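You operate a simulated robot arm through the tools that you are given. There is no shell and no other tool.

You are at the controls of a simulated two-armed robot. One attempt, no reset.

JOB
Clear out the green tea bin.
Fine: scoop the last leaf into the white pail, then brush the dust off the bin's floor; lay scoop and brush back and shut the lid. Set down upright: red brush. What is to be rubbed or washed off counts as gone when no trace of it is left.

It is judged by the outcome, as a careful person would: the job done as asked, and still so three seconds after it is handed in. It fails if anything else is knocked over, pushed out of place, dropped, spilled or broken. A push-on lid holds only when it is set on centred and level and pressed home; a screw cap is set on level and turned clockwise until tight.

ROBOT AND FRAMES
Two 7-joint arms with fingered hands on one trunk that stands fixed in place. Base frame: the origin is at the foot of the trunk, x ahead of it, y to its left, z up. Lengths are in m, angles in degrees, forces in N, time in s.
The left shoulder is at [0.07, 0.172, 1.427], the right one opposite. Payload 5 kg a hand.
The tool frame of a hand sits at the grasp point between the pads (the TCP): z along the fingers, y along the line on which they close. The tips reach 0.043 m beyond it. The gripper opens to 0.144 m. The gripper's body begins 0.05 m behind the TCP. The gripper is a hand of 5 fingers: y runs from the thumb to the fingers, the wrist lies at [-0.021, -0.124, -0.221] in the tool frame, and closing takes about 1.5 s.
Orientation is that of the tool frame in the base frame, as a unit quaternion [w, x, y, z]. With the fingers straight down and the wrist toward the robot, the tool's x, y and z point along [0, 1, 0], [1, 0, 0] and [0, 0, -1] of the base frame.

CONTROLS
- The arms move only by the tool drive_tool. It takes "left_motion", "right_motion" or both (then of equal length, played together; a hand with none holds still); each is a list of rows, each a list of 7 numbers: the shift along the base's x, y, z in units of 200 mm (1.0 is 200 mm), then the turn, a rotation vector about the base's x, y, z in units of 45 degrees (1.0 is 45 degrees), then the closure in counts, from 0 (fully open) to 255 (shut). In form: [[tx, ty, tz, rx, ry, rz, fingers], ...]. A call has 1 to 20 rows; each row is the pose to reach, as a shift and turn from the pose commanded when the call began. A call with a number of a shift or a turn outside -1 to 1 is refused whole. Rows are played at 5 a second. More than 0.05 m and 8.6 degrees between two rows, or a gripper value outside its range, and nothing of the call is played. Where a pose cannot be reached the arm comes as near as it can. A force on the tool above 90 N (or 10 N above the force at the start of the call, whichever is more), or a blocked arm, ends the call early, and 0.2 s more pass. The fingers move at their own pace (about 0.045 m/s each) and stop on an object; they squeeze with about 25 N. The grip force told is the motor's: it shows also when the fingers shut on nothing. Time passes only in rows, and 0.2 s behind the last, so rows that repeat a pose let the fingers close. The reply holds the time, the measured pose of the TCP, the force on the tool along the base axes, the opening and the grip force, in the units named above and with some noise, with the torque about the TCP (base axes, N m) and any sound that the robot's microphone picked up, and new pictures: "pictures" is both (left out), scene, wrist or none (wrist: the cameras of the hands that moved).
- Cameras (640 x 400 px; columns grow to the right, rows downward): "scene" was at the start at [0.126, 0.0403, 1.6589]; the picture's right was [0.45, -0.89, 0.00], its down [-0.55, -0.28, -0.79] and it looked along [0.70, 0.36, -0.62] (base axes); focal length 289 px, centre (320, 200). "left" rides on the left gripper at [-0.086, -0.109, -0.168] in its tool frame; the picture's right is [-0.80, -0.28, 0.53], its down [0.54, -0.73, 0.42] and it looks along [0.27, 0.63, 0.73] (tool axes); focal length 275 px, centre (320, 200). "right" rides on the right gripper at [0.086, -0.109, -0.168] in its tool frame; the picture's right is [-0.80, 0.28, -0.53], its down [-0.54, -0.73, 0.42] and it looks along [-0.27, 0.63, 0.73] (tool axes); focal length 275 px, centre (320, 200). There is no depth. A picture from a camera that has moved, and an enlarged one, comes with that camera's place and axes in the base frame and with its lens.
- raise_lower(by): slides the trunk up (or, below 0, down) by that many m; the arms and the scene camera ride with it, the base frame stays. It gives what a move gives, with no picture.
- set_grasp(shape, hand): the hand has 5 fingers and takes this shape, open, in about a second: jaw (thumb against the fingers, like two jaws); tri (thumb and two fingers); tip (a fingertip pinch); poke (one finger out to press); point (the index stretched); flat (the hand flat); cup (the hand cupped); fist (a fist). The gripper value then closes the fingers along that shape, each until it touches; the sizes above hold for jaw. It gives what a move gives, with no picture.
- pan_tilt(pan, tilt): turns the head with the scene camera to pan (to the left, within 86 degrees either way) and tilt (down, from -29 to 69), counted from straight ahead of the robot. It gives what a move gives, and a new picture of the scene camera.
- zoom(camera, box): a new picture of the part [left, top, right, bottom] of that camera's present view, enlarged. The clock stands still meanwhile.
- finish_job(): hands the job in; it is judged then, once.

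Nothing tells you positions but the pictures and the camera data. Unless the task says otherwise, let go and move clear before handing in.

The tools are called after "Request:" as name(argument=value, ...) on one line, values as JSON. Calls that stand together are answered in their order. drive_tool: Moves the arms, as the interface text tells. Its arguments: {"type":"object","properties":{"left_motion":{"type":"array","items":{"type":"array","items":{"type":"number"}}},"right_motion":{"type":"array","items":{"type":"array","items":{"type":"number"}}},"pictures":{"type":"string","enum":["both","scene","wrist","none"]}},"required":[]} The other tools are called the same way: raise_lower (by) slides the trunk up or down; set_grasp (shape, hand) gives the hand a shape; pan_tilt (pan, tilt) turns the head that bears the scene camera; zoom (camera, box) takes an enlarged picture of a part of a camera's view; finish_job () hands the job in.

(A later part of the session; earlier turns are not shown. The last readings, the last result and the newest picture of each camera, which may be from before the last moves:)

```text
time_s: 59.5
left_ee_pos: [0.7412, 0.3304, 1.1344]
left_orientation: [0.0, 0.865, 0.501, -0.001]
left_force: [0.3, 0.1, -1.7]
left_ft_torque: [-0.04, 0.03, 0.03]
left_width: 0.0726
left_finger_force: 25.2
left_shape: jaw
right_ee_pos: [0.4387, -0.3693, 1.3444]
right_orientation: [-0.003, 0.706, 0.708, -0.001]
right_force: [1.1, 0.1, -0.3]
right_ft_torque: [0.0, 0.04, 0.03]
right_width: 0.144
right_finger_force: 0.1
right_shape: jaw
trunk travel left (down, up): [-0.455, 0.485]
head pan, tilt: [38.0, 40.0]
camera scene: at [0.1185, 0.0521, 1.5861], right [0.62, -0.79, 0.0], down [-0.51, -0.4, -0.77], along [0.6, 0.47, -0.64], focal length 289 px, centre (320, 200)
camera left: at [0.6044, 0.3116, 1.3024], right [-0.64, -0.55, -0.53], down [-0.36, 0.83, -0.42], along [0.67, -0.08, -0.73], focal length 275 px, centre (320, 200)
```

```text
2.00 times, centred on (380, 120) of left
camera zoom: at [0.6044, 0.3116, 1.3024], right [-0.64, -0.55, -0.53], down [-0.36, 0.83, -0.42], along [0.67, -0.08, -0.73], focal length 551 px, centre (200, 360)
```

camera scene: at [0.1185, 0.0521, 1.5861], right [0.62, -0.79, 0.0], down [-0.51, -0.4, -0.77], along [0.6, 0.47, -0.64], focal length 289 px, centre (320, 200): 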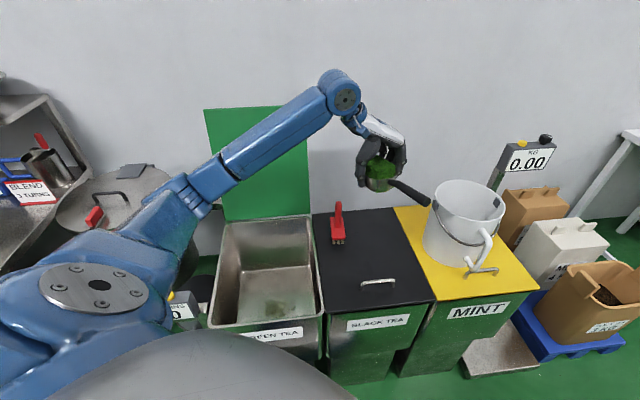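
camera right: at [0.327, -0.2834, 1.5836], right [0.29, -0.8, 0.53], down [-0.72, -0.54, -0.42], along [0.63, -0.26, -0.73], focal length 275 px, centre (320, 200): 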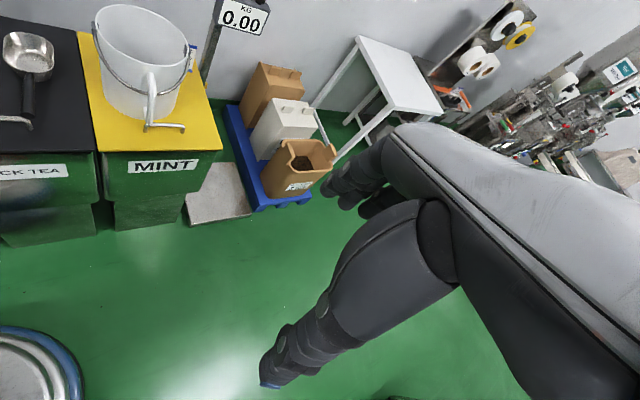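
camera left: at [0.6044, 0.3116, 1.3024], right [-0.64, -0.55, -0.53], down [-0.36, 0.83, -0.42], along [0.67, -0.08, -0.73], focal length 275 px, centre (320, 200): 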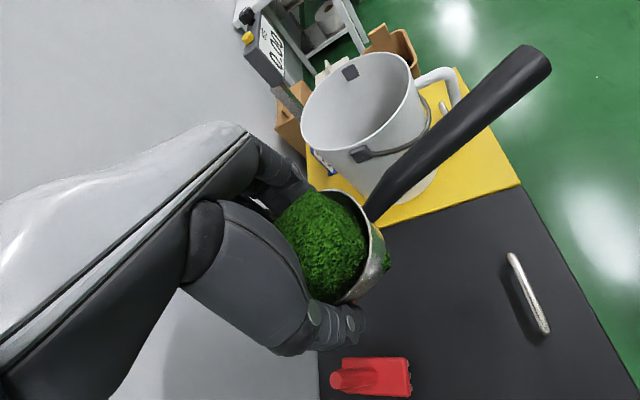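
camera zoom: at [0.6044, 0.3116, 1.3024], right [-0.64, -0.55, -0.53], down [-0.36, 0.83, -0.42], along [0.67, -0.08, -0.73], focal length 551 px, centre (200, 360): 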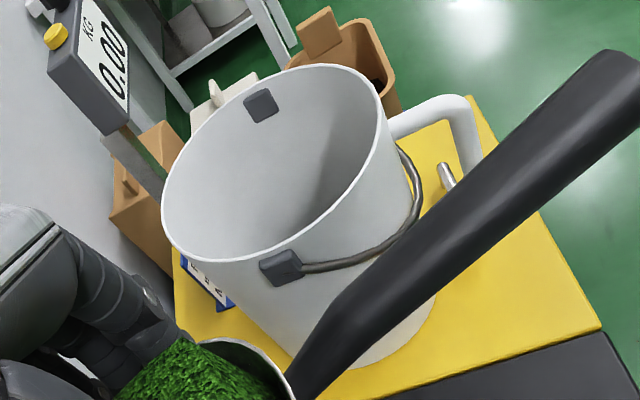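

The floor holds only a speckled dust patch near its centre, and I refine the pail rim to about (0.938, 0.107, 1.0). Moving the scoop over the pail, still level.

Request:
drive_tool(left_motion=[[0.14, -0.18, 0, 0, 0, 0, 255], [0.28, -0.36, 0, 0, 0, 0, 255], [0.42, -0.54, 0, 0, 0, 0, 255], [0.56, -0.72, 0, 0, 0, 0, 255], [0.7, -0.9, 0, 0, 0, 0, 255], [0.8, -1.0, 0, 0, 0, 0, 255], [0.92, -1.0, 0, 0, 0, 0, 255]], pictures="none")

Request:
drive_tool(left_motion=[[0, -0.1, 0, 0, 0, 0, 255], [0, -0.13, 0, 0, 0, 0, 255]], pictures="both")

Request:
zoom(camera="scene", box=[390, 110, 550, 285])

```text
time_s: 61.1
left_ee_pos: [0.9238, 0.1275, 1.1348]
left_orientation: [-0.001, 0.867, 0.499, 0.0]
left_force: [-0.6, 0.2, -2.7]
left_ft_torque: [-0.06, 0.01, -0.03]
left_width: 0.0727
left_finger_force: 25.2
left_shape: jaw
right_ee_pos: [0.4369, -0.3699, 1.3456]
right_orientation: [-0.002, 0.707, 0.708, -0.001]
right_force: [0.8, 1.0, 0.9]
right_ft_torque: [0.01, -0.03, 0.0]
right_width: 0.1441
right_finger_force: 0.0
right_shape: jaw
trunk travel left (down, up): [-0.455, 0.485]
head pan, tilt: [38.0, 40.0]
```

```text
time_s: 61.7
left_ee_pos: [0.9234, 0.1018, 1.135]
left_orientation: [0.0, 0.866, 0.5, 0.0]
left_force: [-0.1, -0.2, -1.0]
left_ft_torque: [0.01, -0.01, -0.02]
left_width: 0.0725
left_finger_force: 24.8
left_shape: jaw
right_ee_pos: [0.4362, -0.3693, 1.3457]
right_orientation: [-0.002, 0.706, 0.708, -0.001]
right_force: [1.2, 0.4, 0.2]
right_ft_torque: [-0.01, 0.02, -0.06]
right_width: 0.1438
right_finger_force: 0.0
right_shape: jaw
trunk travel left (down, up): [-0.455, 0.485]
head pan, tilt: [38.0, 40.0]
camera scene: at [0.1169, 0.0528, 1.5861], right [0.62, -0.79, 0.0], down [-0.51, -0.4, -0.77], along [0.6, 0.47, -0.64], focal length 289 px, centre (320, 200)
camera left: at [0.7861, 0.081, 1.3021], right [-0.64, -0.55, -0.53], down [-0.36, 0.83, -0.42], along [0.68, -0.08, -0.73], focal length 275 px, centre (320, 200)
```

scene: 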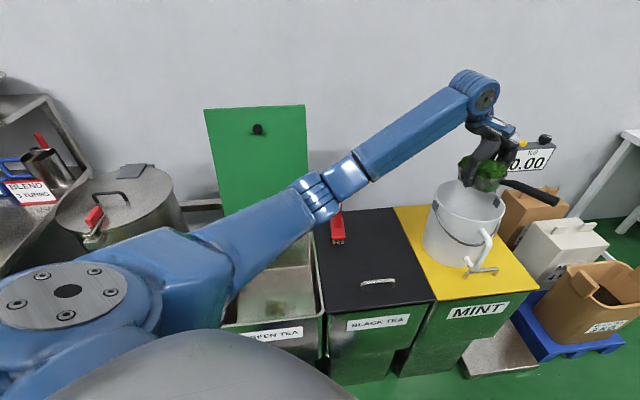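
left: 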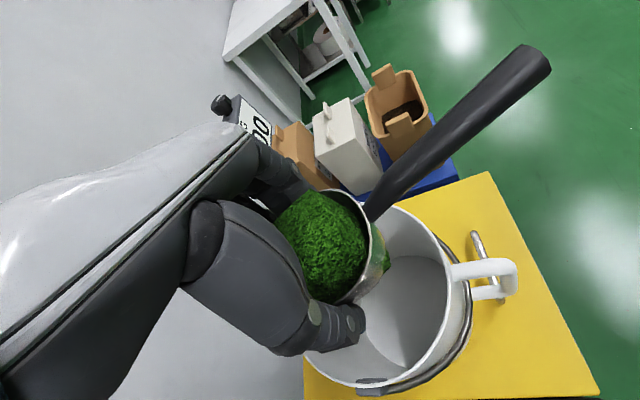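

```text
2.29 times, centred on (470, 198) of scene
camera zoom: at [0.1169, 0.0528, 1.5861], right [0.62, -0.79, 0.0], down [-0.51, -0.4, -0.77], along [0.6, 0.47, -0.64], focal length 660 px, centre (-23, 206)
```

zoom: 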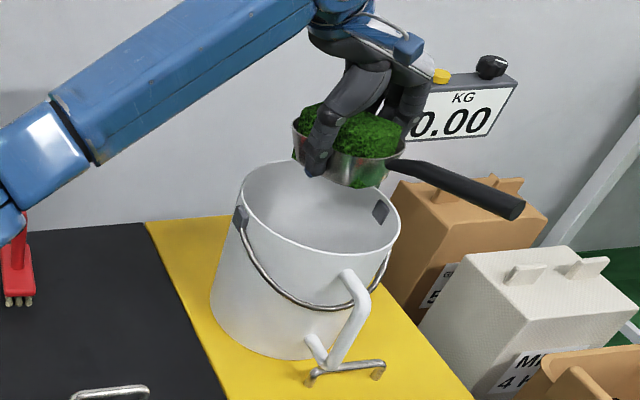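

The bowl is centred above the pail opening. I start tipping the scoop sideways, 50° first.

Request:
drive_tool(left_motion=[[0, 0, 0, -0.0926, -0.1603, 0, 255], [0, 0, 0, -0.185, -0.321, 0, 255], [0, 0, 0, -0.278, -0.481, 0, 255], [0, 0, 0, -0.37, -0.641, 0, 255], [0, 0, 0, -0.463, -0.802, 0, 255], [0, 0, 0, -0.5556, -0.962, 0, 255]], pictures="both")

Request:
zoom(camera="scene", box=[390, 110, 550, 285])

```text
time_s: 63.1
left_ee_pos: [0.9234, 0.1027, 1.1372]
left_orientation: [0.366, 0.785, 0.452, 0.212]
left_force: [-0.4, 1.0, -0.1]
left_ft_torque: [0.02, 0.09, -0.01]
left_width: 0.0726
left_finger_force: 25.1
left_shape: jaw
right_ee_pos: [0.4358, -0.3681, 1.3449]
right_orientation: [-0.001, 0.706, 0.708, -0.001]
right_force: [-0.3, -0.3, -0.3]
right_ft_torque: [0.0, 0.03, -0.01]
right_width: 0.1441
right_finger_force: 0.0
right_shape: jaw
trunk travel left (down, up): [-0.455, 0.485]
head pan, tilt: [38.0, 40.0]
camera scene: at [0.1163, 0.0535, 1.5862], right [0.62, -0.79, 0.0], down [-0.51, -0.4, -0.77], along [0.6, 0.47, -0.64], focal length 289 px, centre (320, 200)
camera left: at [0.7087, 0.1273, 1.1604], right [-0.2, -0.8, -0.56], down [0.15, 0.54, -0.83], along [0.97, -0.25, 0.01], focal length 275 px, centre (320, 200)
```

scene: 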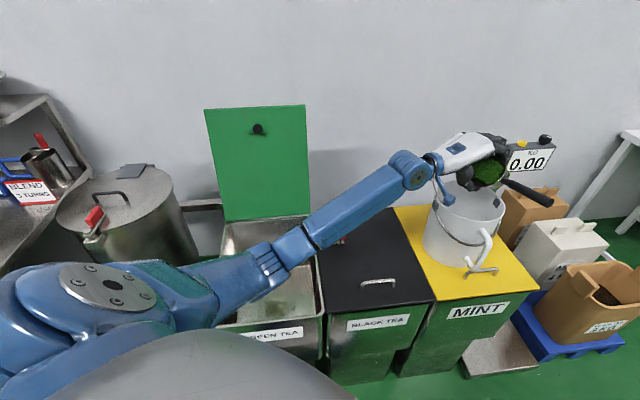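
left: 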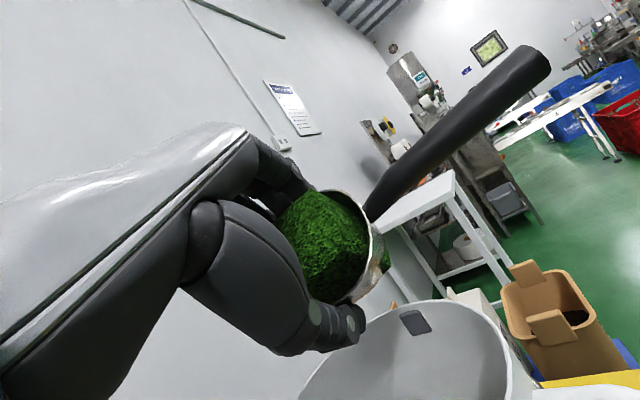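

```text
2.29 times, centred on (470, 198) of scene
camera zoom: at [0.1163, 0.0535, 1.5862], right [0.62, -0.79, 0.0], down [-0.51, -0.4, -0.77], along [0.6, 0.47, -0.64], focal length 660 px, centre (-23, 206)
```

zoom: 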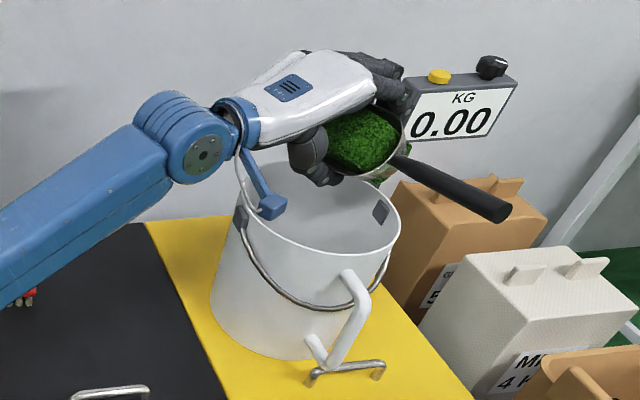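

The leaf still sits in the bowl at 50° and nothing is touching. I'll continue the roll to about 100°, rising slightly.

Request:
drive_tool(left_motion=[[0, 0, 0.03, -0.0926, -0.1603, 0, 255], [0, 0, 0.05, -0.185, -0.321, 0, 255], [0, 0, 0.08, -0.278, -0.481, 0, 255], [0, 0, 0.1, -0.37, -0.641, 0, 255], [0, 0, 0.1, -0.463, -0.802, 0, 255], [0, 0, 0.1, -0.5556, -0.962, 0, 255], [0, 0, 0.1, -0.5556, -0.962, 0, 255]], pictures="both")

Request:
zoom(camera="scene", box=[390, 110, 550, 285])

```text
time_s: 64.7
left_ee_pos: [0.9225, 0.1023, 1.1557]
left_orientation: [0.664, 0.556, 0.32, 0.383]
left_force: [0.0, -0.1, -0.8]
left_ft_torque: [0.01, 0.07, -0.01]
left_width: 0.0725
left_finger_force: 25.1
left_shape: jaw
right_ee_pos: [0.4351, -0.3682, 1.3476]
right_orientation: [-0.002, 0.706, 0.708, -0.002]
right_force: [-0.2, 0.7, 0.9]
right_ft_torque: [-0.01, -0.01, -0.02]
right_width: 0.144
right_finger_force: 0.0
right_shape: jaw
trunk travel left (down, up): [-0.455, 0.485]
head pan, tilt: [38.0, 40.0]
camera scene: at [0.1158, 0.0536, 1.5862], right [0.62, -0.79, 0.0], down [-0.51, -0.4, -0.77], along [0.6, 0.47, -0.64], focal length 289 px, centre (320, 200)
camera left: at [0.7533, 0.1018, 1.0193], right [0.1, -0.98, -0.19], down [0.74, 0.2, -0.64], along [0.66, -0.07, 0.75], focal length 275 px, centre (320, 200)
```

scene: 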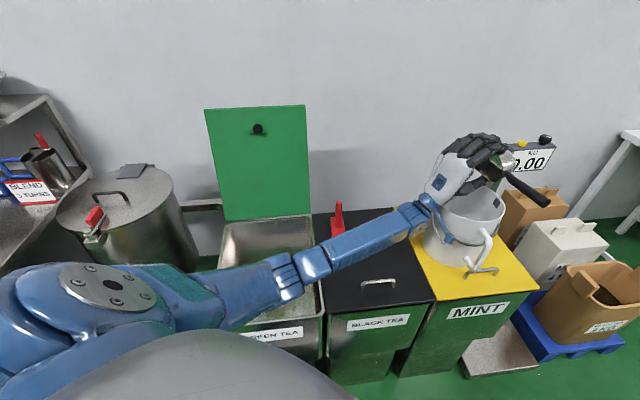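
left: 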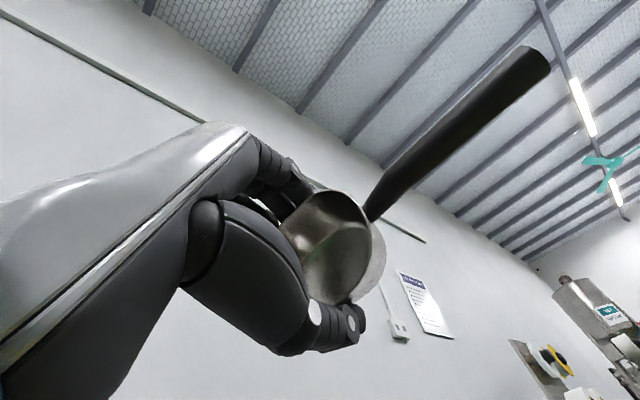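

```text
2.29 times, centred on (470, 198) of scene
camera zoom: at [0.1158, 0.0536, 1.5862], right [0.62, -0.79, 0.0], down [-0.51, -0.4, -0.77], along [0.6, 0.47, -0.64], focal length 660 px, centre (-23, 206)
```

zoom: 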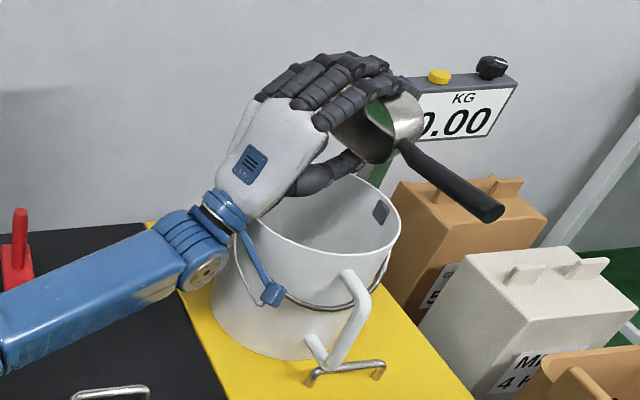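

The scoop appears emptied into the pail. I'll roll it back level and check both scoop and pail.

Request:
drive_tool(left_motion=[[0, 0, 0.03, 0.0926, 0.1603, 0, 255], [0, 0, 0.05, 0.185, 0.321, 0, 255], [0, 0, 0.05, 0.278, 0.481, 0, 255], [0, 0, 0.05, 0.37, 0.641, 0, 255], [0, 0, 0.05, 0.463, 0.802, 0, 255], [0, 0, 0.05, 0.5556, 0.962, 0, 255]], pictures="none")

Request:
drive_tool(left_motion=[[0, 0, 0.03, 0.0926, 0.1603, 0, 255], [0, 0, 0.05, 0.185, 0.321, 0, 255], [0, 0, 0.05, 0.278, 0.481, 0, 255], [0, 0, 0.05, 0.37, 0.641, 0, 255], [0, 0, 0.05, 0.463, 0.802, 0, 255], [0, 0, 0.05, 0.5556, 0.962, 0, 255]], pictures="both")

Request:
zoom(camera="left", box=[260, 180, 520, 400])

Request:
zoom(camera="scene", box=[390, 110, 550, 285])

```text
time_s: 66.1
left_ee_pos: [0.9239, 0.1012, 1.1644]
left_orientation: [0.364, 0.786, 0.453, 0.211]
left_force: [-0.3, -0.4, -2.3]
left_ft_torque: [-0.02, -0.04, -0.01]
left_width: 0.0726
left_finger_force: 25.1
left_shape: jaw
right_ee_pos: [0.4354, -0.3699, 1.3461]
right_orientation: [-0.002, 0.707, 0.707, -0.001]
right_force: [0.2, -0.1, 0.0]
right_ft_torque: [0.02, 0.01, -0.01]
right_width: 0.1441
right_finger_force: 0.1
right_shape: jaw
trunk travel left (down, up): [-0.455, 0.485]
head pan, tilt: [38.0, 40.0]
```

```text
time_s: 67.5
left_ee_pos: [0.9225, 0.1014, 1.1755]
left_orientation: [-0.002, 0.866, 0.5, -0.001]
left_force: [0.3, 0.2, -1.4]
left_ft_torque: [-0.01, 0.02, 0.01]
left_width: 0.0728
left_finger_force: 25.2
left_shape: jaw
right_ee_pos: [0.4368, -0.3709, 1.3451]
right_orientation: [-0.002, 0.706, 0.708, -0.001]
right_force: [0.2, -0.5, 0.4]
right_ft_torque: [0.07, 0.0, 0.03]
right_width: 0.1438
right_finger_force: 0.1
right_shape: jaw
trunk travel left (down, up): [-0.455, 0.485]
head pan, tilt: [38.0, 40.0]
camera scene: at [0.1171, 0.0514, 1.5861], right [0.62, -0.79, 0.0], down [-0.51, -0.4, -0.77], along [0.6, 0.47, -0.64], focal length 289 px, centre (320, 200)
camera left: at [0.787, 0.082, 1.3431], right [-0.65, -0.55, -0.53], down [-0.36, 0.83, -0.42], along [0.67, -0.08, -0.73], focal length 275 px, centre (320, 200)
```

scene: 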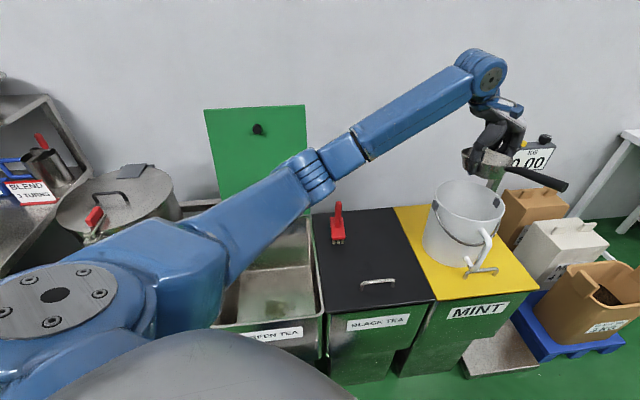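
left: 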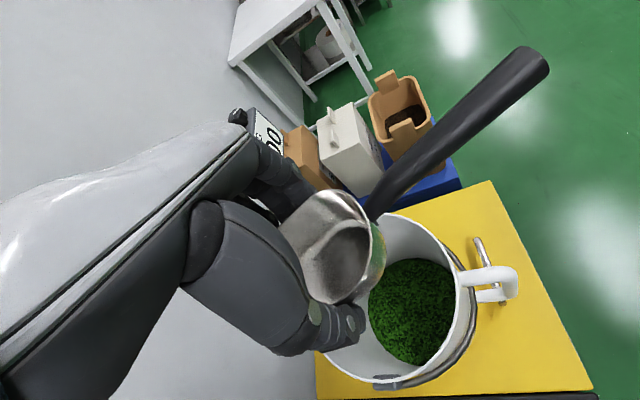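

```text
1.82 times, centred on (390, 290) of left
camera zoom: at [0.787, 0.082, 1.3431], right [-0.65, -0.55, -0.53], down [-0.36, 0.83, -0.42], along [0.67, -0.08, -0.73], focal length 500 px, centre (193, 36)
```

zoom: 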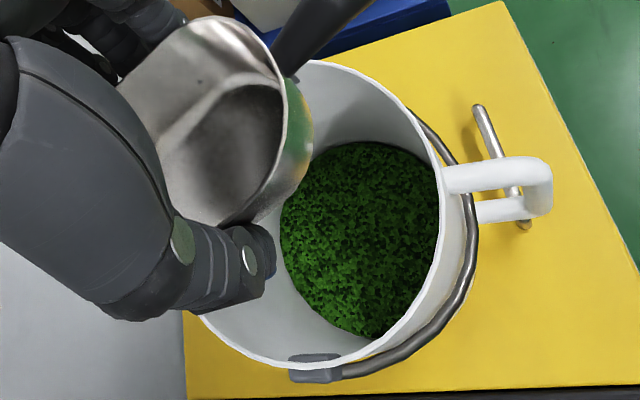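

```text
2.29 times, centred on (470, 198) of scene
camera zoom: at [0.1171, 0.0514, 1.5861], right [0.62, -0.79, 0.0], down [-0.51, -0.4, -0.77], along [0.6, 0.47, -0.64], focal length 660 px, centre (-23, 206)
```

zoom: 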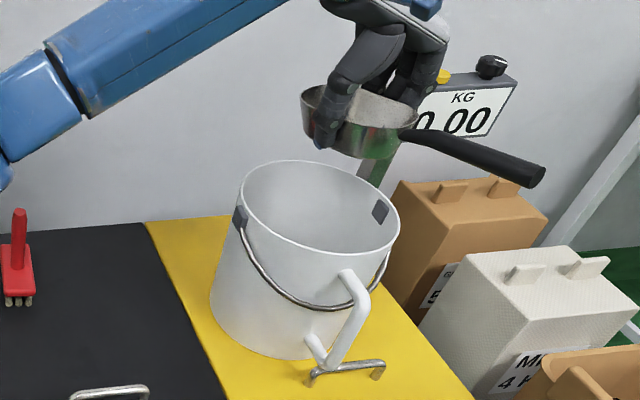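

All the leaf lies in the pail and the scoop is empty. I'll carry the scoop back over the black lid to its original spot, bowl near (0.82, 0.31) and handle at about 39°.

Request:
drive_tool(left_motion=[[-0.09, 0.17, 0, 0, 0, -0.08, 255], [-0.18, 0.34, 0, 0, 0, -0.16, 255], [-0.27, 0.5, 0, 0, 0, -0.24, 255], [-0.37, 0.67, 0, 0, 0, -0.32, 255], [-0.46, 0.84, 0, 0, 0, -0.4, 255], [-0.5475, 1.0, 0, 0, 0, -0.467, 255]], pictures="none")

Request:
drive_tool(left_motion=[[0, 0.025, -0.2, 0, 0, 0, 255], [0, 0.025, -0.4, 0, 0, 0, 255], [0, 0.025, -0.6, 0, 0, 0, 255], [0, 0.025, -0.8, 0, 0, 0, 255], [0, 0.025, -1.0, 0, 0, 0, 255]], pictures="both")

Request:
zoom(camera="scene", box=[310, 150, 470, 290])

```text
time_s: 68.9
left_ee_pos: [0.8143, 0.302, 1.1766]
left_orientation: [0.001, 0.943, 0.332, 0.0]
left_force: [-0.6, 0.3, -1.2]
left_ft_torque: [-0.05, -0.03, -0.02]
left_width: 0.0725
left_finger_force: 25.1
left_shape: jaw
right_ee_pos: [0.4341, -0.3675, 1.3459]
right_orientation: [-0.002, 0.707, 0.707, -0.001]
right_force: [-0.7, 0.7, 0.6]
right_ft_torque: [-0.03, -0.03, -0.03]
right_width: 0.1438
right_finger_force: 0.0
right_shape: jaw
trunk travel left (down, up): [-0.455, 0.485]
head pan, tilt: [38.0, 40.0]
```

```text
time_s: 70.1
left_ee_pos: [0.8186, 0.3095, 0.9754]
left_orientation: [0.002, 0.943, 0.333, 0.0]
left_force: [0.7, 0.7, 0.8]
left_ft_torque: [-0.04, 0.0, 0.01]
left_width: 0.0726
left_finger_force: 24.8
left_shape: jaw
right_ee_pos: [0.4364, -0.3688, 1.3463]
right_orientation: [-0.001, 0.707, 0.708, -0.002]
right_force: [-0.3, 0.0, -0.3]
right_ft_torque: [-0.01, 0.03, -0.03]
right_width: 0.1438
right_finger_force: 0.1
right_shape: jaw
trunk travel left (down, up): [-0.455, 0.485]
head pan, tilt: [38.0, 40.0]
camera scene: at [0.1172, 0.0538, 1.5862], right [0.62, -0.79, 0.0], down [-0.51, -0.4, -0.77], along [0.6, 0.47, -0.64], focal length 289 px, centre (320, 200)
camera left: at [0.6819, 0.3401, 1.1422], right [-0.8, -0.28, -0.53], down [-0.03, 0.91, -0.42], along [0.6, -0.32, -0.73], focal length 275 px, centre (320, 200)
```

scene: 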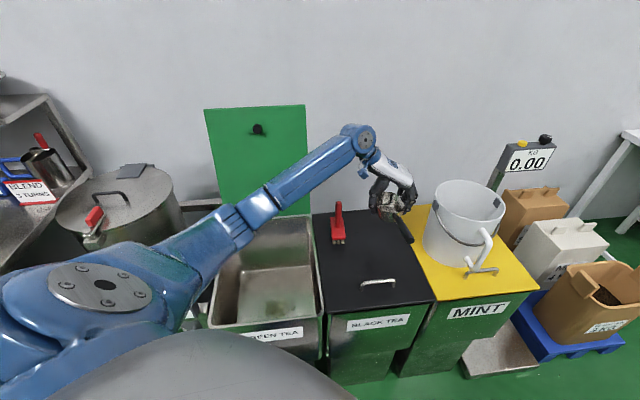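
left: 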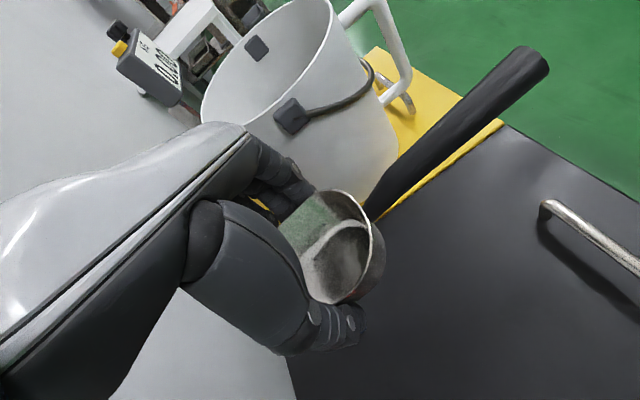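

```text
2.86 times, centred on (390, 220) of scene
camera zoom: at [0.1172, 0.0538, 1.5862], right [0.62, -0.79, 0.0], down [-0.51, -0.4, -0.77], along [0.6, 0.47, -0.64], focal length 825 px, centre (120, 143)
```

zoom: 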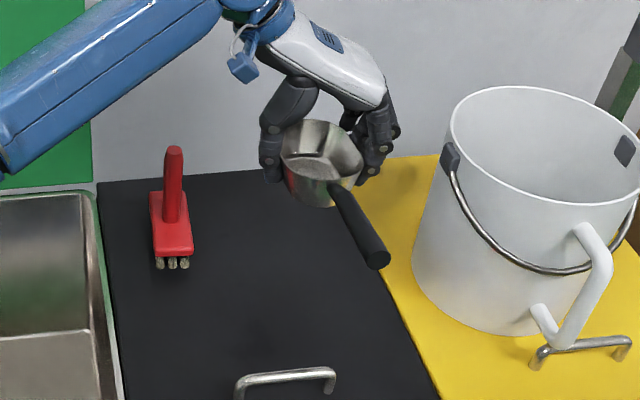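

The scoop has rotated about 8° nose-down in the grip, so I pitch it level while lowering to just above the lid.

Request:
drive_tool(left_motion=[[-0.02, -0.015, -0.15, 0.1076, -0.133, 0, 255], [-0.02, -0.015, -0.3, 0.1076, -0.133, 0, 255], [-0.02, -0.015, -0.45, 0.1076, -0.133, 0, 255], [-0.02, -0.015, -0.55, 0.1076, -0.133, 0, 255], [-0.02, -0.015, -0.6, 0.1076, -0.133, 0, 255]], pictures="wrist")

Request:
zoom(camera="scene", box=[330, 190, 450, 290])

```text
time_s: 71.3
left_ee_pos: [0.812, 0.3052, 0.8536]
left_orientation: [-0.022, 0.941, 0.332, 0.064]
left_force: [0.4, 0.5, -1.0]
left_ft_torque: [-0.02, 0.07, -0.01]
left_width: 0.0728
left_finger_force: 25.6
left_shape: jaw
right_ee_pos: [0.436, -0.3672, 1.3462]
right_orientation: [-0.002, 0.707, 0.708, -0.001]
right_force: [0.0, 0.3, -0.1]
right_ft_torque: [-0.02, 0.03, 0.02]
right_width: 0.1437
right_finger_force: 0.1
right_shape: jaw
trunk travel left (down, up): [-0.455, 0.485]
head pan, tilt: [38.0, 40.0]
camera left: at [0.66, 0.3225, 1.008], right [-0.74, -0.23, -0.64], down [0.01, 0.94, -0.35], along [0.68, -0.26, -0.69], focal length 275 px, centre (320, 200)
```

left: 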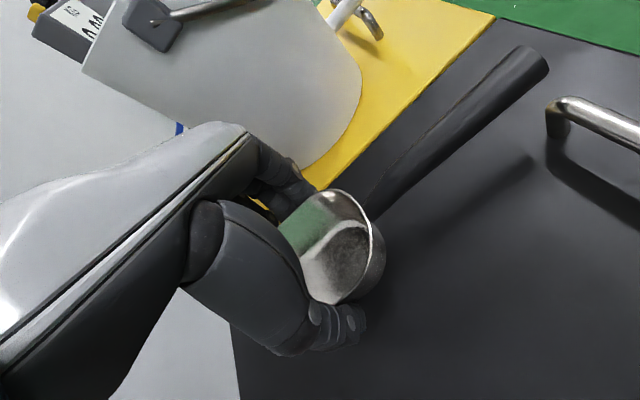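

```text
4.00 times, centred on (390, 240) of scene
camera zoom: at [0.1168, 0.0532, 1.5862], right [0.62, -0.79, 0.0], down [-0.51, -0.4, -0.77], along [0.6, 0.47, -0.64], focal length 1155 px, centre (40, 40)
```

zoom: 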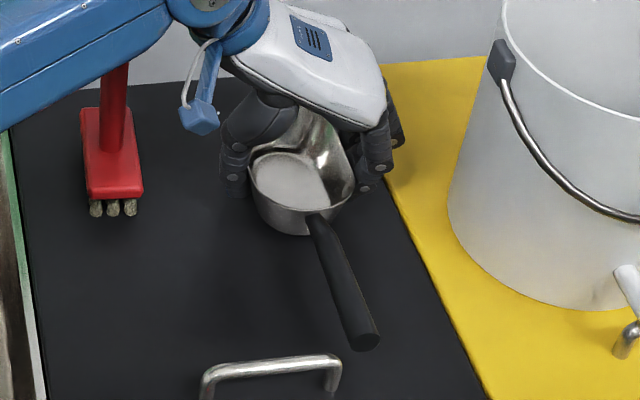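

Nearly down. I'll lower the last centimetre in small steps until it touches.

Request:
drive_tool(left_motion=[[0, 0, -0.02, 0, 0, 0, 255], [0, 0, -0.04, 0, 0, 0, 255], [0, 0, -0.05, 0, 0, 0, 255]], pictures="none")

```text
time_s: 72.1
left_ee_pos: [0.8112, 0.3043, 0.846]
left_orientation: [-0.022, 0.941, 0.331, 0.063]
left_force: [0.2, 0.5, -1.3]
left_ft_torque: [-0.04, -0.01, 0.02]
left_width: 0.0725
left_finger_force: 25.0
left_shape: jaw
right_ee_pos: [0.4355, -0.3685, 1.3455]
right_orientation: [-0.001, 0.706, 0.708, -0.001]
right_force: [0.6, 0.0, 0.7]
right_ft_torque: [0.0, -0.02, 0.03]
right_width: 0.1437
right_finger_force: 0.1
right_shape: jaw
trunk travel left (down, up): [-0.455, 0.485]
head pan, tilt: [38.0, 40.0]
```

Request:
drive_tool(left_motion=[[0, 0, -0.015, 0, 0, 0, 255], [0, 0, -0.03, 0, 0, 0, 255], [0, 0, -0.03, 0, 0, 0, 255]], pictures="none")

```text
time_s: 72.9
left_ee_pos: [0.8106, 0.3035, 0.8424]
left_orientation: [-0.022, 0.941, 0.332, 0.065]
left_force: [3.3, -0.7, 15.2]
left_ft_torque: [0.5, 0.14, -0.02]
left_width: 0.0725
left_finger_force: 24.5
left_shape: jaw
right_ee_pos: [0.4343, -0.3701, 1.3461]
right_orientation: [-0.001, 0.707, 0.707, 0.0]
right_force: [-0.5, -0.7, -0.4]
right_ft_torque: [0.0, -0.03, 0.01]
right_width: 0.1438
right_finger_force: 0.0
right_shape: jaw
trunk travel left (down, up): [-0.455, 0.485]
head pan, tilt: [38.0, 40.0]
```

The bowl is resting on the lid. I'll open gradually while easing up so the fingertips clear.

Request:
drive_tool(left_motion=[[0, 0, 0.015, 0, 0, 0, 200], [0, 0, 0.02, 0, 0, 0, 150], [0, 0, 0.02, 0, 0, 0, 110], [0, 0, 0.03, 0, 0, 0, 80], [0, 0, 0.05, 0, 0, 0, 50], [0, 0, 0.08, 0, 0, 0, 20], [0, 0, 0.1, 0, 0, 0, 0], [0, 0, 0.1, 0, 0, 0, 0]], pictures="wrist")

Request:
zoom(camera="scene", box=[330, 190, 450, 290])

```text
time_s: 74.7
left_ee_pos: [0.811, 0.3038, 0.8605]
left_orientation: [-0.022, 0.941, 0.332, 0.064]
left_force: [0.4, -0.6, -0.4]
left_ft_torque: [0.02, 0.02, 0.01]
left_width: 0.1439
left_finger_force: 0.1
left_shape: jaw
right_ee_pos: [0.4356, -0.3693, 1.3457]
right_orientation: [-0.001, 0.707, 0.707, -0.001]
right_force: [0.2, -0.1, -0.1]
right_ft_torque: [-0.02, -0.01, -0.01]
right_width: 0.1438
right_finger_force: 0.0
right_shape: jaw
trunk travel left (down, up): [-0.455, 0.485]
head pan, tilt: [38.0, 40.0]
camera left: at [0.6583, 0.321, 1.0142], right [-0.74, -0.23, -0.64], down [0.01, 0.94, -0.35], along [0.68, -0.26, -0.69], focal length 275 px, centre (320, 200)
```

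left: 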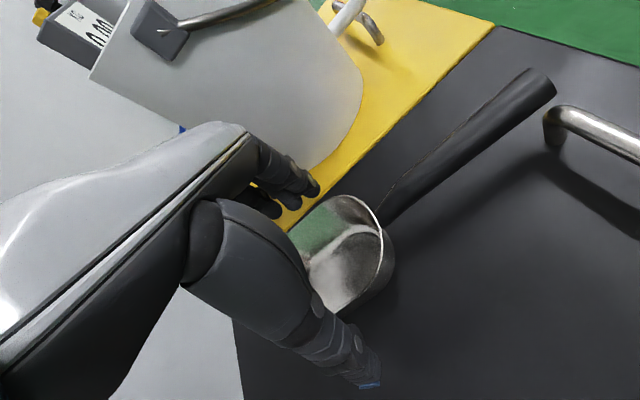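

```text
4.00 times, centred on (390, 240) of scene
camera zoom: at [0.1161, 0.0531, 1.5862], right [0.62, -0.79, 0.0], down [-0.51, -0.4, -0.77], along [0.6, 0.47, -0.64], focal length 1155 px, centre (40, 40)
```

zoom: 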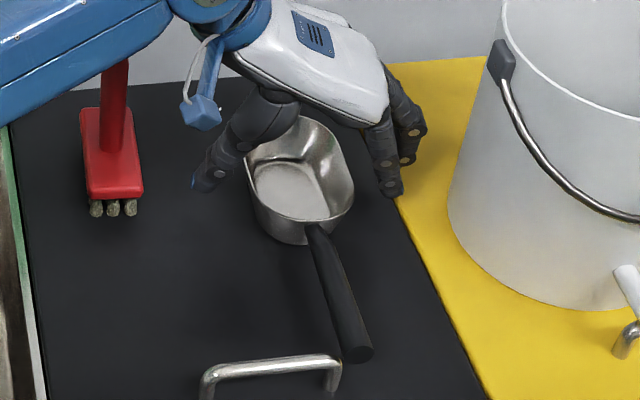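

The scoop is back on the lid, close to its original place. I'll raise the hand clear and look at the brush.

Request:
drive_tool(left_motion=[[0, 0, 0.15, 0, 0, 0, 0], [0, 0, 0.35, -0.05, 0.06, 0, 0], [0, 0, 0.55, -0.1076, 0.133, 0, 0], [0, 0, 0.75, -0.1076, 0.133, 0, 0], [0, 0, 0.95, -0.1076, 0.133, 0, 0]], pictures="none")

Request:
drive_tool(left_motion=[[-0.15, 0.03, 0.15, 0, 0, 0.15, 0], [-0.3, 0.06, 0.3, 0, 0, 0.3, 0], [-0.45, 0.1, 0.45, 0, 0, 0.45, 0], [-0.6, 0.12, 0.6, 0, 0, 0.6, 0], [-0.75, 0.15, 0.7, 0, 0, 0.75, 0], [-0.9, 0.2, 0.7, 0, 0, 0.9, 0]], pictures="both")

Request:
zoom(camera="scene", box=[310, 180, 450, 290])

```text
time_s: 75.9
left_ee_pos: [0.8092, 0.3043, 1.0536]
left_orientation: [-0.001, 0.943, 0.332, -0.001]
left_force: [-0.1, -0.7, -0.5]
left_ft_torque: [0.03, -0.02, 0.01]
left_width: 0.1436
left_finger_force: 0.0
left_shape: jaw
right_ee_pos: [0.4335, -0.3695, 1.3447]
right_orientation: [-0.002, 0.706, 0.708, -0.001]
right_force: [-0.2, -0.1, -0.2]
right_ft_torque: [0.03, -0.02, -0.02]
right_width: 0.144
right_finger_force: 0.1
right_shape: jaw
trunk travel left (down, up): [-0.455, 0.485]
head pan, tilt: [38.0, 40.0]
```

```text
time_s: 77.3
left_ee_pos: [0.6292, 0.3444, 1.1911]
left_orientation: [0.0, 0.769, 0.639, 0.0]
left_force: [0.0, 0.1, 0.8]
left_ft_torque: [-0.01, -0.03, 0.02]
left_width: 0.1437
left_finger_force: 0.0
left_shape: jaw
right_ee_pos: [0.4336, -0.3676, 1.3477]
right_orientation: [-0.001, 0.707, 0.707, -0.001]
right_force: [-1.2, 0.5, 0.0]
right_ft_torque: [0.0, -0.02, -0.02]
right_width: 0.1441
right_finger_force: 0.1
right_shape: jaw
trunk travel left (down, up): [-0.455, 0.485]
head pan, tilt: [38.0, 40.0]
camera scene: at [0.1144, 0.0543, 1.5863], right [0.62, -0.79, 0.0], down [-0.51, -0.4, -0.77], along [0.6, 0.47, -0.64], focal length 289 px, centre (320, 200)
camera left: at [0.5076, 0.2805, 1.3575], right [-0.42, -0.73, -0.53], down [-0.61, 0.67, -0.43], along [0.67, 0.15, -0.73], focal length 275 px, centre (320, 200)
```

scene: 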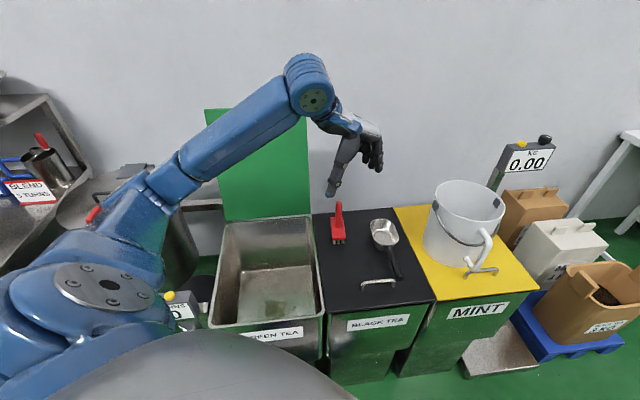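
left: 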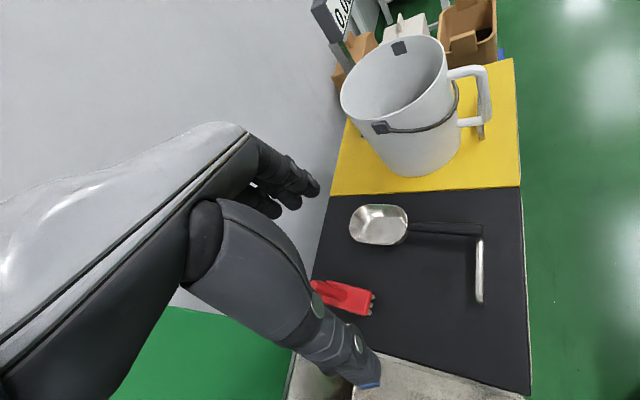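

```text
3.64 times, centred on (380, 235) of scene
camera zoom: at [0.1144, 0.0543, 1.5863], right [0.62, -0.79, 0.0], down [-0.51, -0.4, -0.77], along [0.6, 0.47, -0.64], focal length 1050 px, centre (102, 73)
```

zoom: 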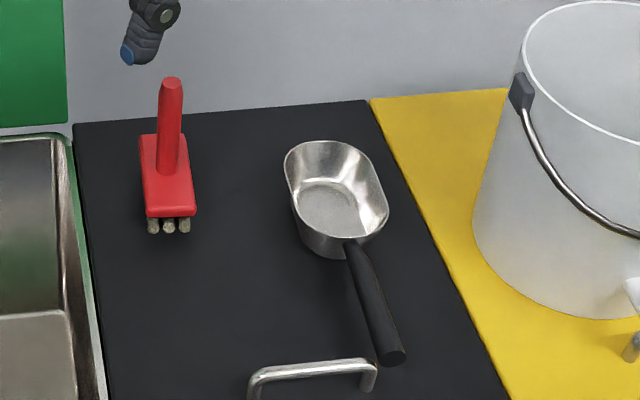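

The brush stands with its handle near (0.755, 0.467), top about 0.94, and its block runs parallel to the bins. I'll come above it with the wrist toward the robot.

Request:
drive_tool(left_motion=[[0.08, 0.08, 0, 0, 0, 0.15, 0], [0.16, 0.16, 0, 0, 0, 0.3, 0], [0.24, 0.24, 0, 0, 0, 0.45, 0], [0.32, 0.32, 0, 0, 0, 0.6, 0], [0.4, 0.4, 0, 0, 0, 0.75, 0], [0.48, 0.46, 0, 0, 0, 0.85, 0]], pictures="none")

Request:
drive_tool(left_motion=[[0.05, 0.05, -0.1, 0, 0, 0.13, 0], [0.1, 0.1, -0.25, 0, 0, 0.26, 0], [0.147, 0.153, -0.4, 0, 0, 0.383, 0]], pictures="both")

Request:
zoom(camera="scene", box=[290, 120, 430, 260])

Request:
zoom(camera="left", box=[200, 160, 480, 400])

```text
time_s: 78.7
left_ee_pos: [0.728, 0.4354, 1.1885]
left_orientation: [0.0, 0.517, 0.856, -0.001]
left_force: [0.6, -0.9, 0.0]
left_ft_torque: [-0.02, 0.0, 0.0]
left_width: 0.144
left_finger_force: 0.0
left_shape: jaw
right_ee_pos: [0.4366, -0.3688, 1.3454]
right_orientation: [-0.003, 0.706, 0.708, 0.0]
right_force: [-0.3, 0.0, 0.7]
right_ft_torque: [0.02, 0.03, 0.02]
right_width: 0.1436
right_finger_force: 0.0
right_shape: jaw
trunk travel left (down, up): [-0.455, 0.485]
head pan, tilt: [38.0, 40.0]
```

```text
time_s: 79.5
left_ee_pos: [0.7544, 0.4687, 1.1083]
left_orientation: [0.001, 0.382, 0.924, 0.0]
left_force: [0.2, -0.1, -0.1]
left_ft_torque: [-0.01, 0.03, -0.01]
left_width: 0.1439
left_finger_force: 0.1
left_shape: jaw
right_ee_pos: [0.4359, -0.3688, 1.3453]
right_orientation: [-0.001, 0.707, 0.708, -0.002]
right_force: [0.2, 0.0, -0.1]
right_ft_torque: [0.01, 0.0, -0.01]
right_width: 0.144
right_finger_force: 0.1
right_shape: jaw
trunk travel left (down, up): [-0.455, 0.485]
head pan, tilt: [38.0, 40.0]
camera scene: at [0.1166, 0.0536, 1.5862], right [0.62, -0.79, 0.0], down [-0.51, -0.4, -0.77], along [0.6, 0.47, -0.64], focal length 289 px, centre (320, 200)
camera left: at [0.7378, 0.3326, 1.2757], right [0.36, -0.76, -0.53], down [-0.9, -0.13, -0.42], along [0.25, 0.63, -0.73], focal length 275 px, centre (320, 200)
```

scene: 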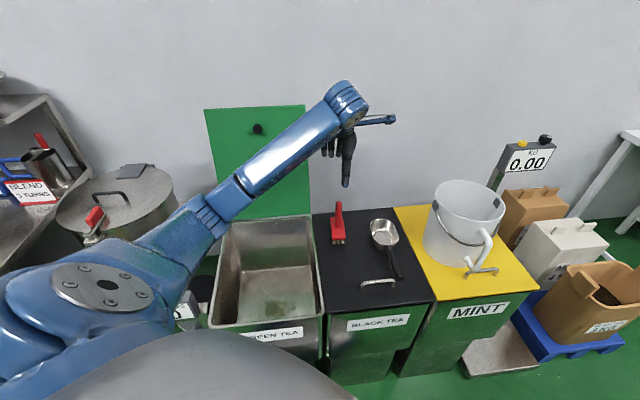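
left: 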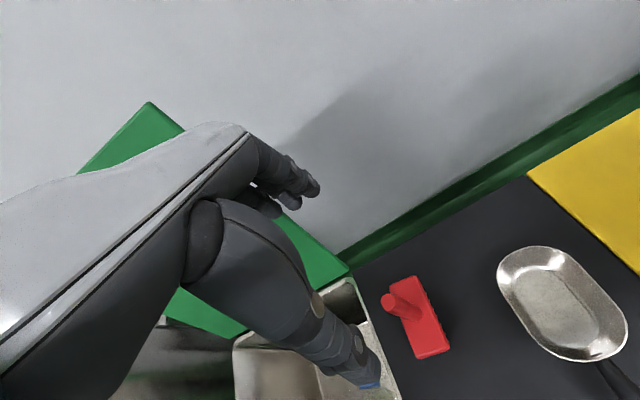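

```text
2.86 times, centred on (360, 190) of scene
camera zoom: at [0.1166, 0.0536, 1.5862], right [0.62, -0.79, 0.0], down [-0.51, -0.4, -0.77], along [0.6, 0.47, -0.64], focal length 825 px, centre (206, 229)
```

zoom: 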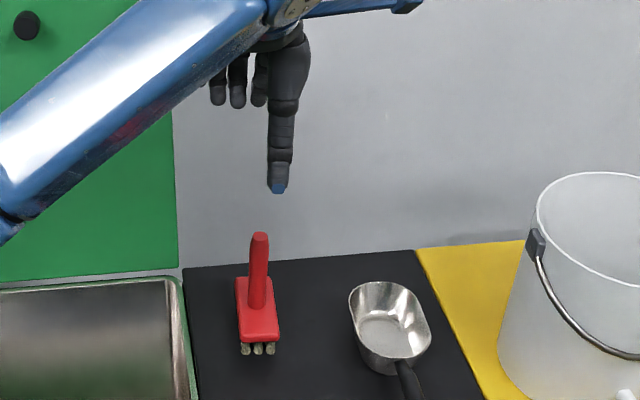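

```text
1.67 times, centred on (340, 280) of left
camera zoom: at [0.7378, 0.3326, 1.2757], right [0.36, -0.76, -0.53], down [-0.9, -0.13, -0.42], along [0.25, 0.63, -0.73], focal length 459 px, centre (287, 67)
```

zoom: 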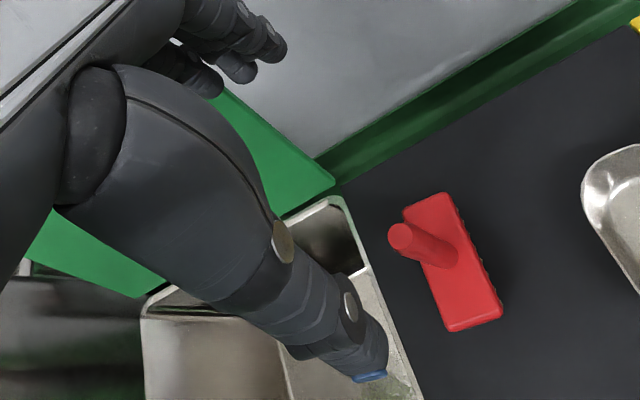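

My triangulation now puts the handle at (0.741, 0.461) with its top at 0.949. I'll shift slightly and lower around it.

Request:
drive_tool(left_motion=[[-0.03, -0.02, -0.1, 0, 0, 0, 0], [-0.065, -0.04, -0.3, 0, 0, 0, 0], [-0.065, -0.04, -0.5, 0, 0, 0, 0], [-0.065, -0.04, -0.7, 0, 0, 0, 0], [-0.065, -0.04, -0.85, 0, 0, 0, 0]], pictures="wrist")

Request:
zoom(camera="scene", box=[290, 150, 410, 260])

Request:
zoom(camera="left", box=[200, 160, 480, 400])

```text
time_s: 80.7
left_ee_pos: [0.7403, 0.4622, 0.939]
left_orientation: [0.0, 0.383, 0.924, 0.001]
left_force: [0.5, 0.4, 0.1]
left_ft_torque: [-0.03, 0.03, -0.02]
left_width: 0.1439
left_finger_force: 0.1
left_shape: jaw
right_ee_pos: [0.4355, -0.3694, 1.3445]
right_orientation: [-0.002, 0.707, 0.708, -0.001]
right_force: [-0.3, -0.2, -0.1]
right_ft_torque: [0.0, 0.0, 0.0]
right_width: 0.1438
right_finger_force: 0.0
right_shape: jaw
trunk travel left (down, up): [-0.455, 0.485]
head pan, tilt: [38.0, 40.0]
camera left: at [0.7246, 0.3235, 1.1063], right [0.36, -0.76, -0.53], down [-0.9, -0.13, -0.42], along [0.26, 0.63, -0.73], focal length 275 px, centre (320, 200)
```

left: 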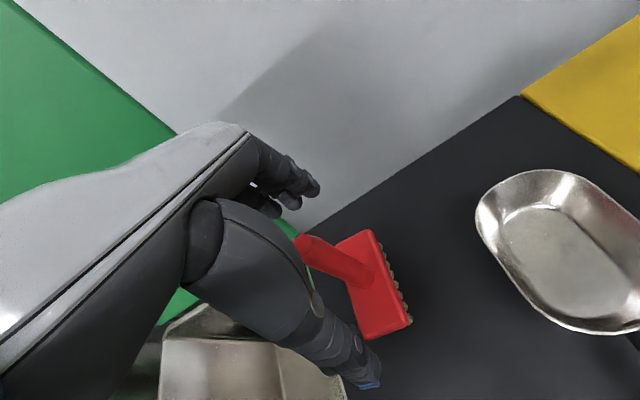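

```text
3.64 times, centred on (350, 205) of scene
camera zoom: at [0.1165, 0.0532, 1.5862], right [0.62, -0.79, 0.0], down [-0.51, -0.4, -0.77], along [0.6, 0.47, -0.64], focal length 1050 px, centre (211, 182)
```

zoom: 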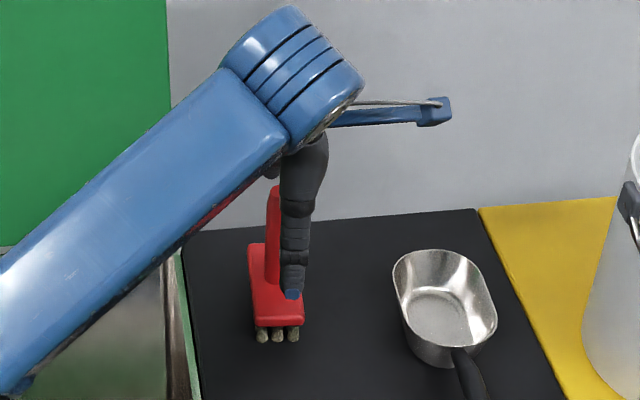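

```text
1.67 times, centred on (340, 280) of left
camera zoom: at [0.7246, 0.3235, 1.1063], right [0.36, -0.76, -0.53], down [-0.9, -0.13, -0.42], along [0.26, 0.63, -0.73], focal length 459 px, centre (287, 67)
```

zoom: 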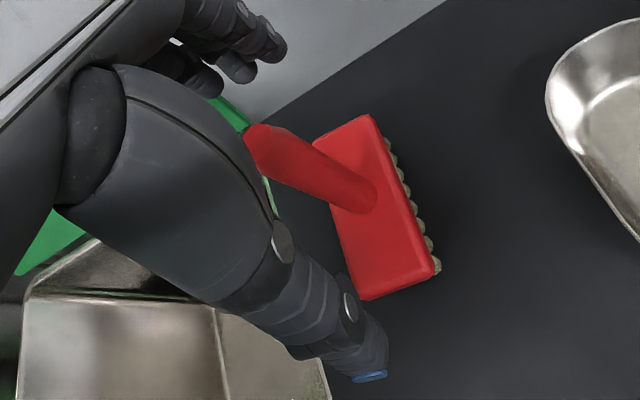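

The handle top sits right at the grasp point. I'll lower 3 cm more and close on it.

Request:
drive_tool(left_motion=[[0, 0, -0.08, 0, 0, 0, 0], [0, 0, -0.15, 0, 0, 0, 0], [0, 0, -0.15, 0, 0, 0, 80], [0, 0, -0.15, 0, 0, 0, 140], [0, 0, -0.15, 0, 0, 0, 190], [0, 0, -0.15, 0, 0, 0, 230], [0, 0, -0.15, 0, 0, 0, 255], [0, 0, -0.15, 0, 0, 0, 255], [0, 0, -0.15, 0, 0, 0, 255], [0, 0, -0.15, 0, 0, 0, 255], [0, 0, -0.15, 0, 0, 0, 255]], pictures="wrist")

Request:
zoom(camera="scene", box=[290, 150, 410, 260])

Request:
zoom(camera="left", box=[200, 160, 480, 400])

```text
time_s: 83.1
left_ee_pos: [0.7405, 0.4602, 0.9118]
left_orientation: [0.0, 0.384, 0.923, -0.001]
left_force: [-1.1, -0.3, 0.6]
left_ft_torque: [-0.01, -0.03, 0.01]
left_width: 0.0129
left_finger_force: 24.7
left_shape: jaw
right_ee_pos: [0.4359, -0.3687, 1.3452]
right_orientation: [-0.002, 0.706, 0.708, 0.0]
right_force: [0.6, 0.1, 0.0]
right_ft_torque: [0.01, -0.01, -0.06]
right_width: 0.144
right_finger_force: 0.1
right_shape: jaw
trunk travel left (down, up): [-0.455, 0.485]
head pan, tilt: [38.0, 40.0]
camera left: at [0.7247, 0.3235, 1.0786], right [0.36, -0.76, -0.53], down [-0.9, -0.13, -0.42], along [0.26, 0.63, -0.73], focal length 275 px, centre (320, 200)
```

left: 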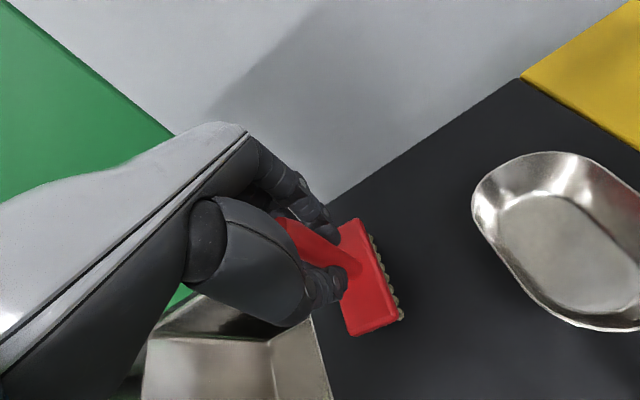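

```text
3.64 times, centred on (350, 205) of scene
camera zoom: at [0.116, 0.053, 1.5862], right [0.62, -0.79, 0.0], down [-0.51, -0.4, -0.77], along [0.6, 0.47, -0.64], focal length 1050 px, centre (211, 182)
```

zoom: 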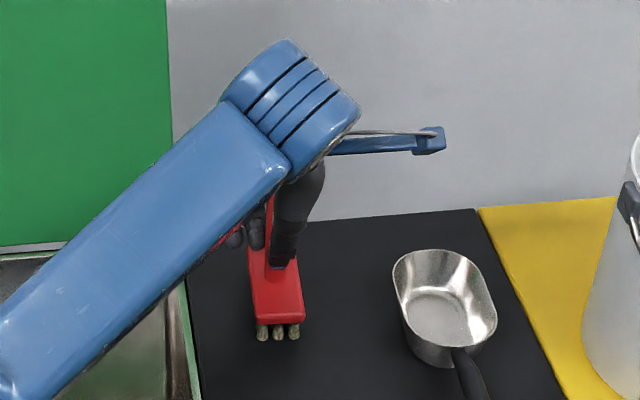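

```text
1.67 times, centred on (340, 280) of left
camera zoom: at [0.7247, 0.3235, 1.0786], right [0.36, -0.76, -0.53], down [-0.9, -0.13, -0.42], along [0.26, 0.63, -0.73], focal length 459 px, centre (287, 67)
```

zoom: 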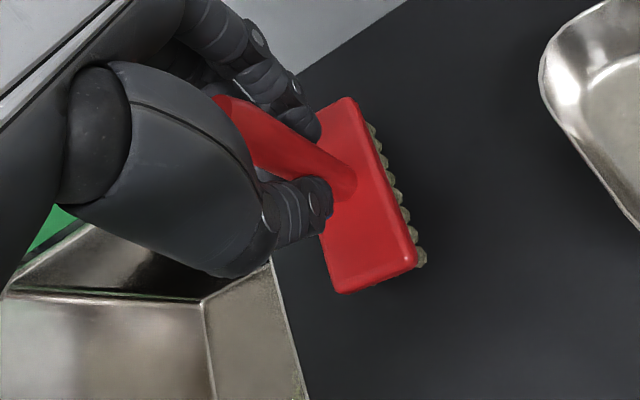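

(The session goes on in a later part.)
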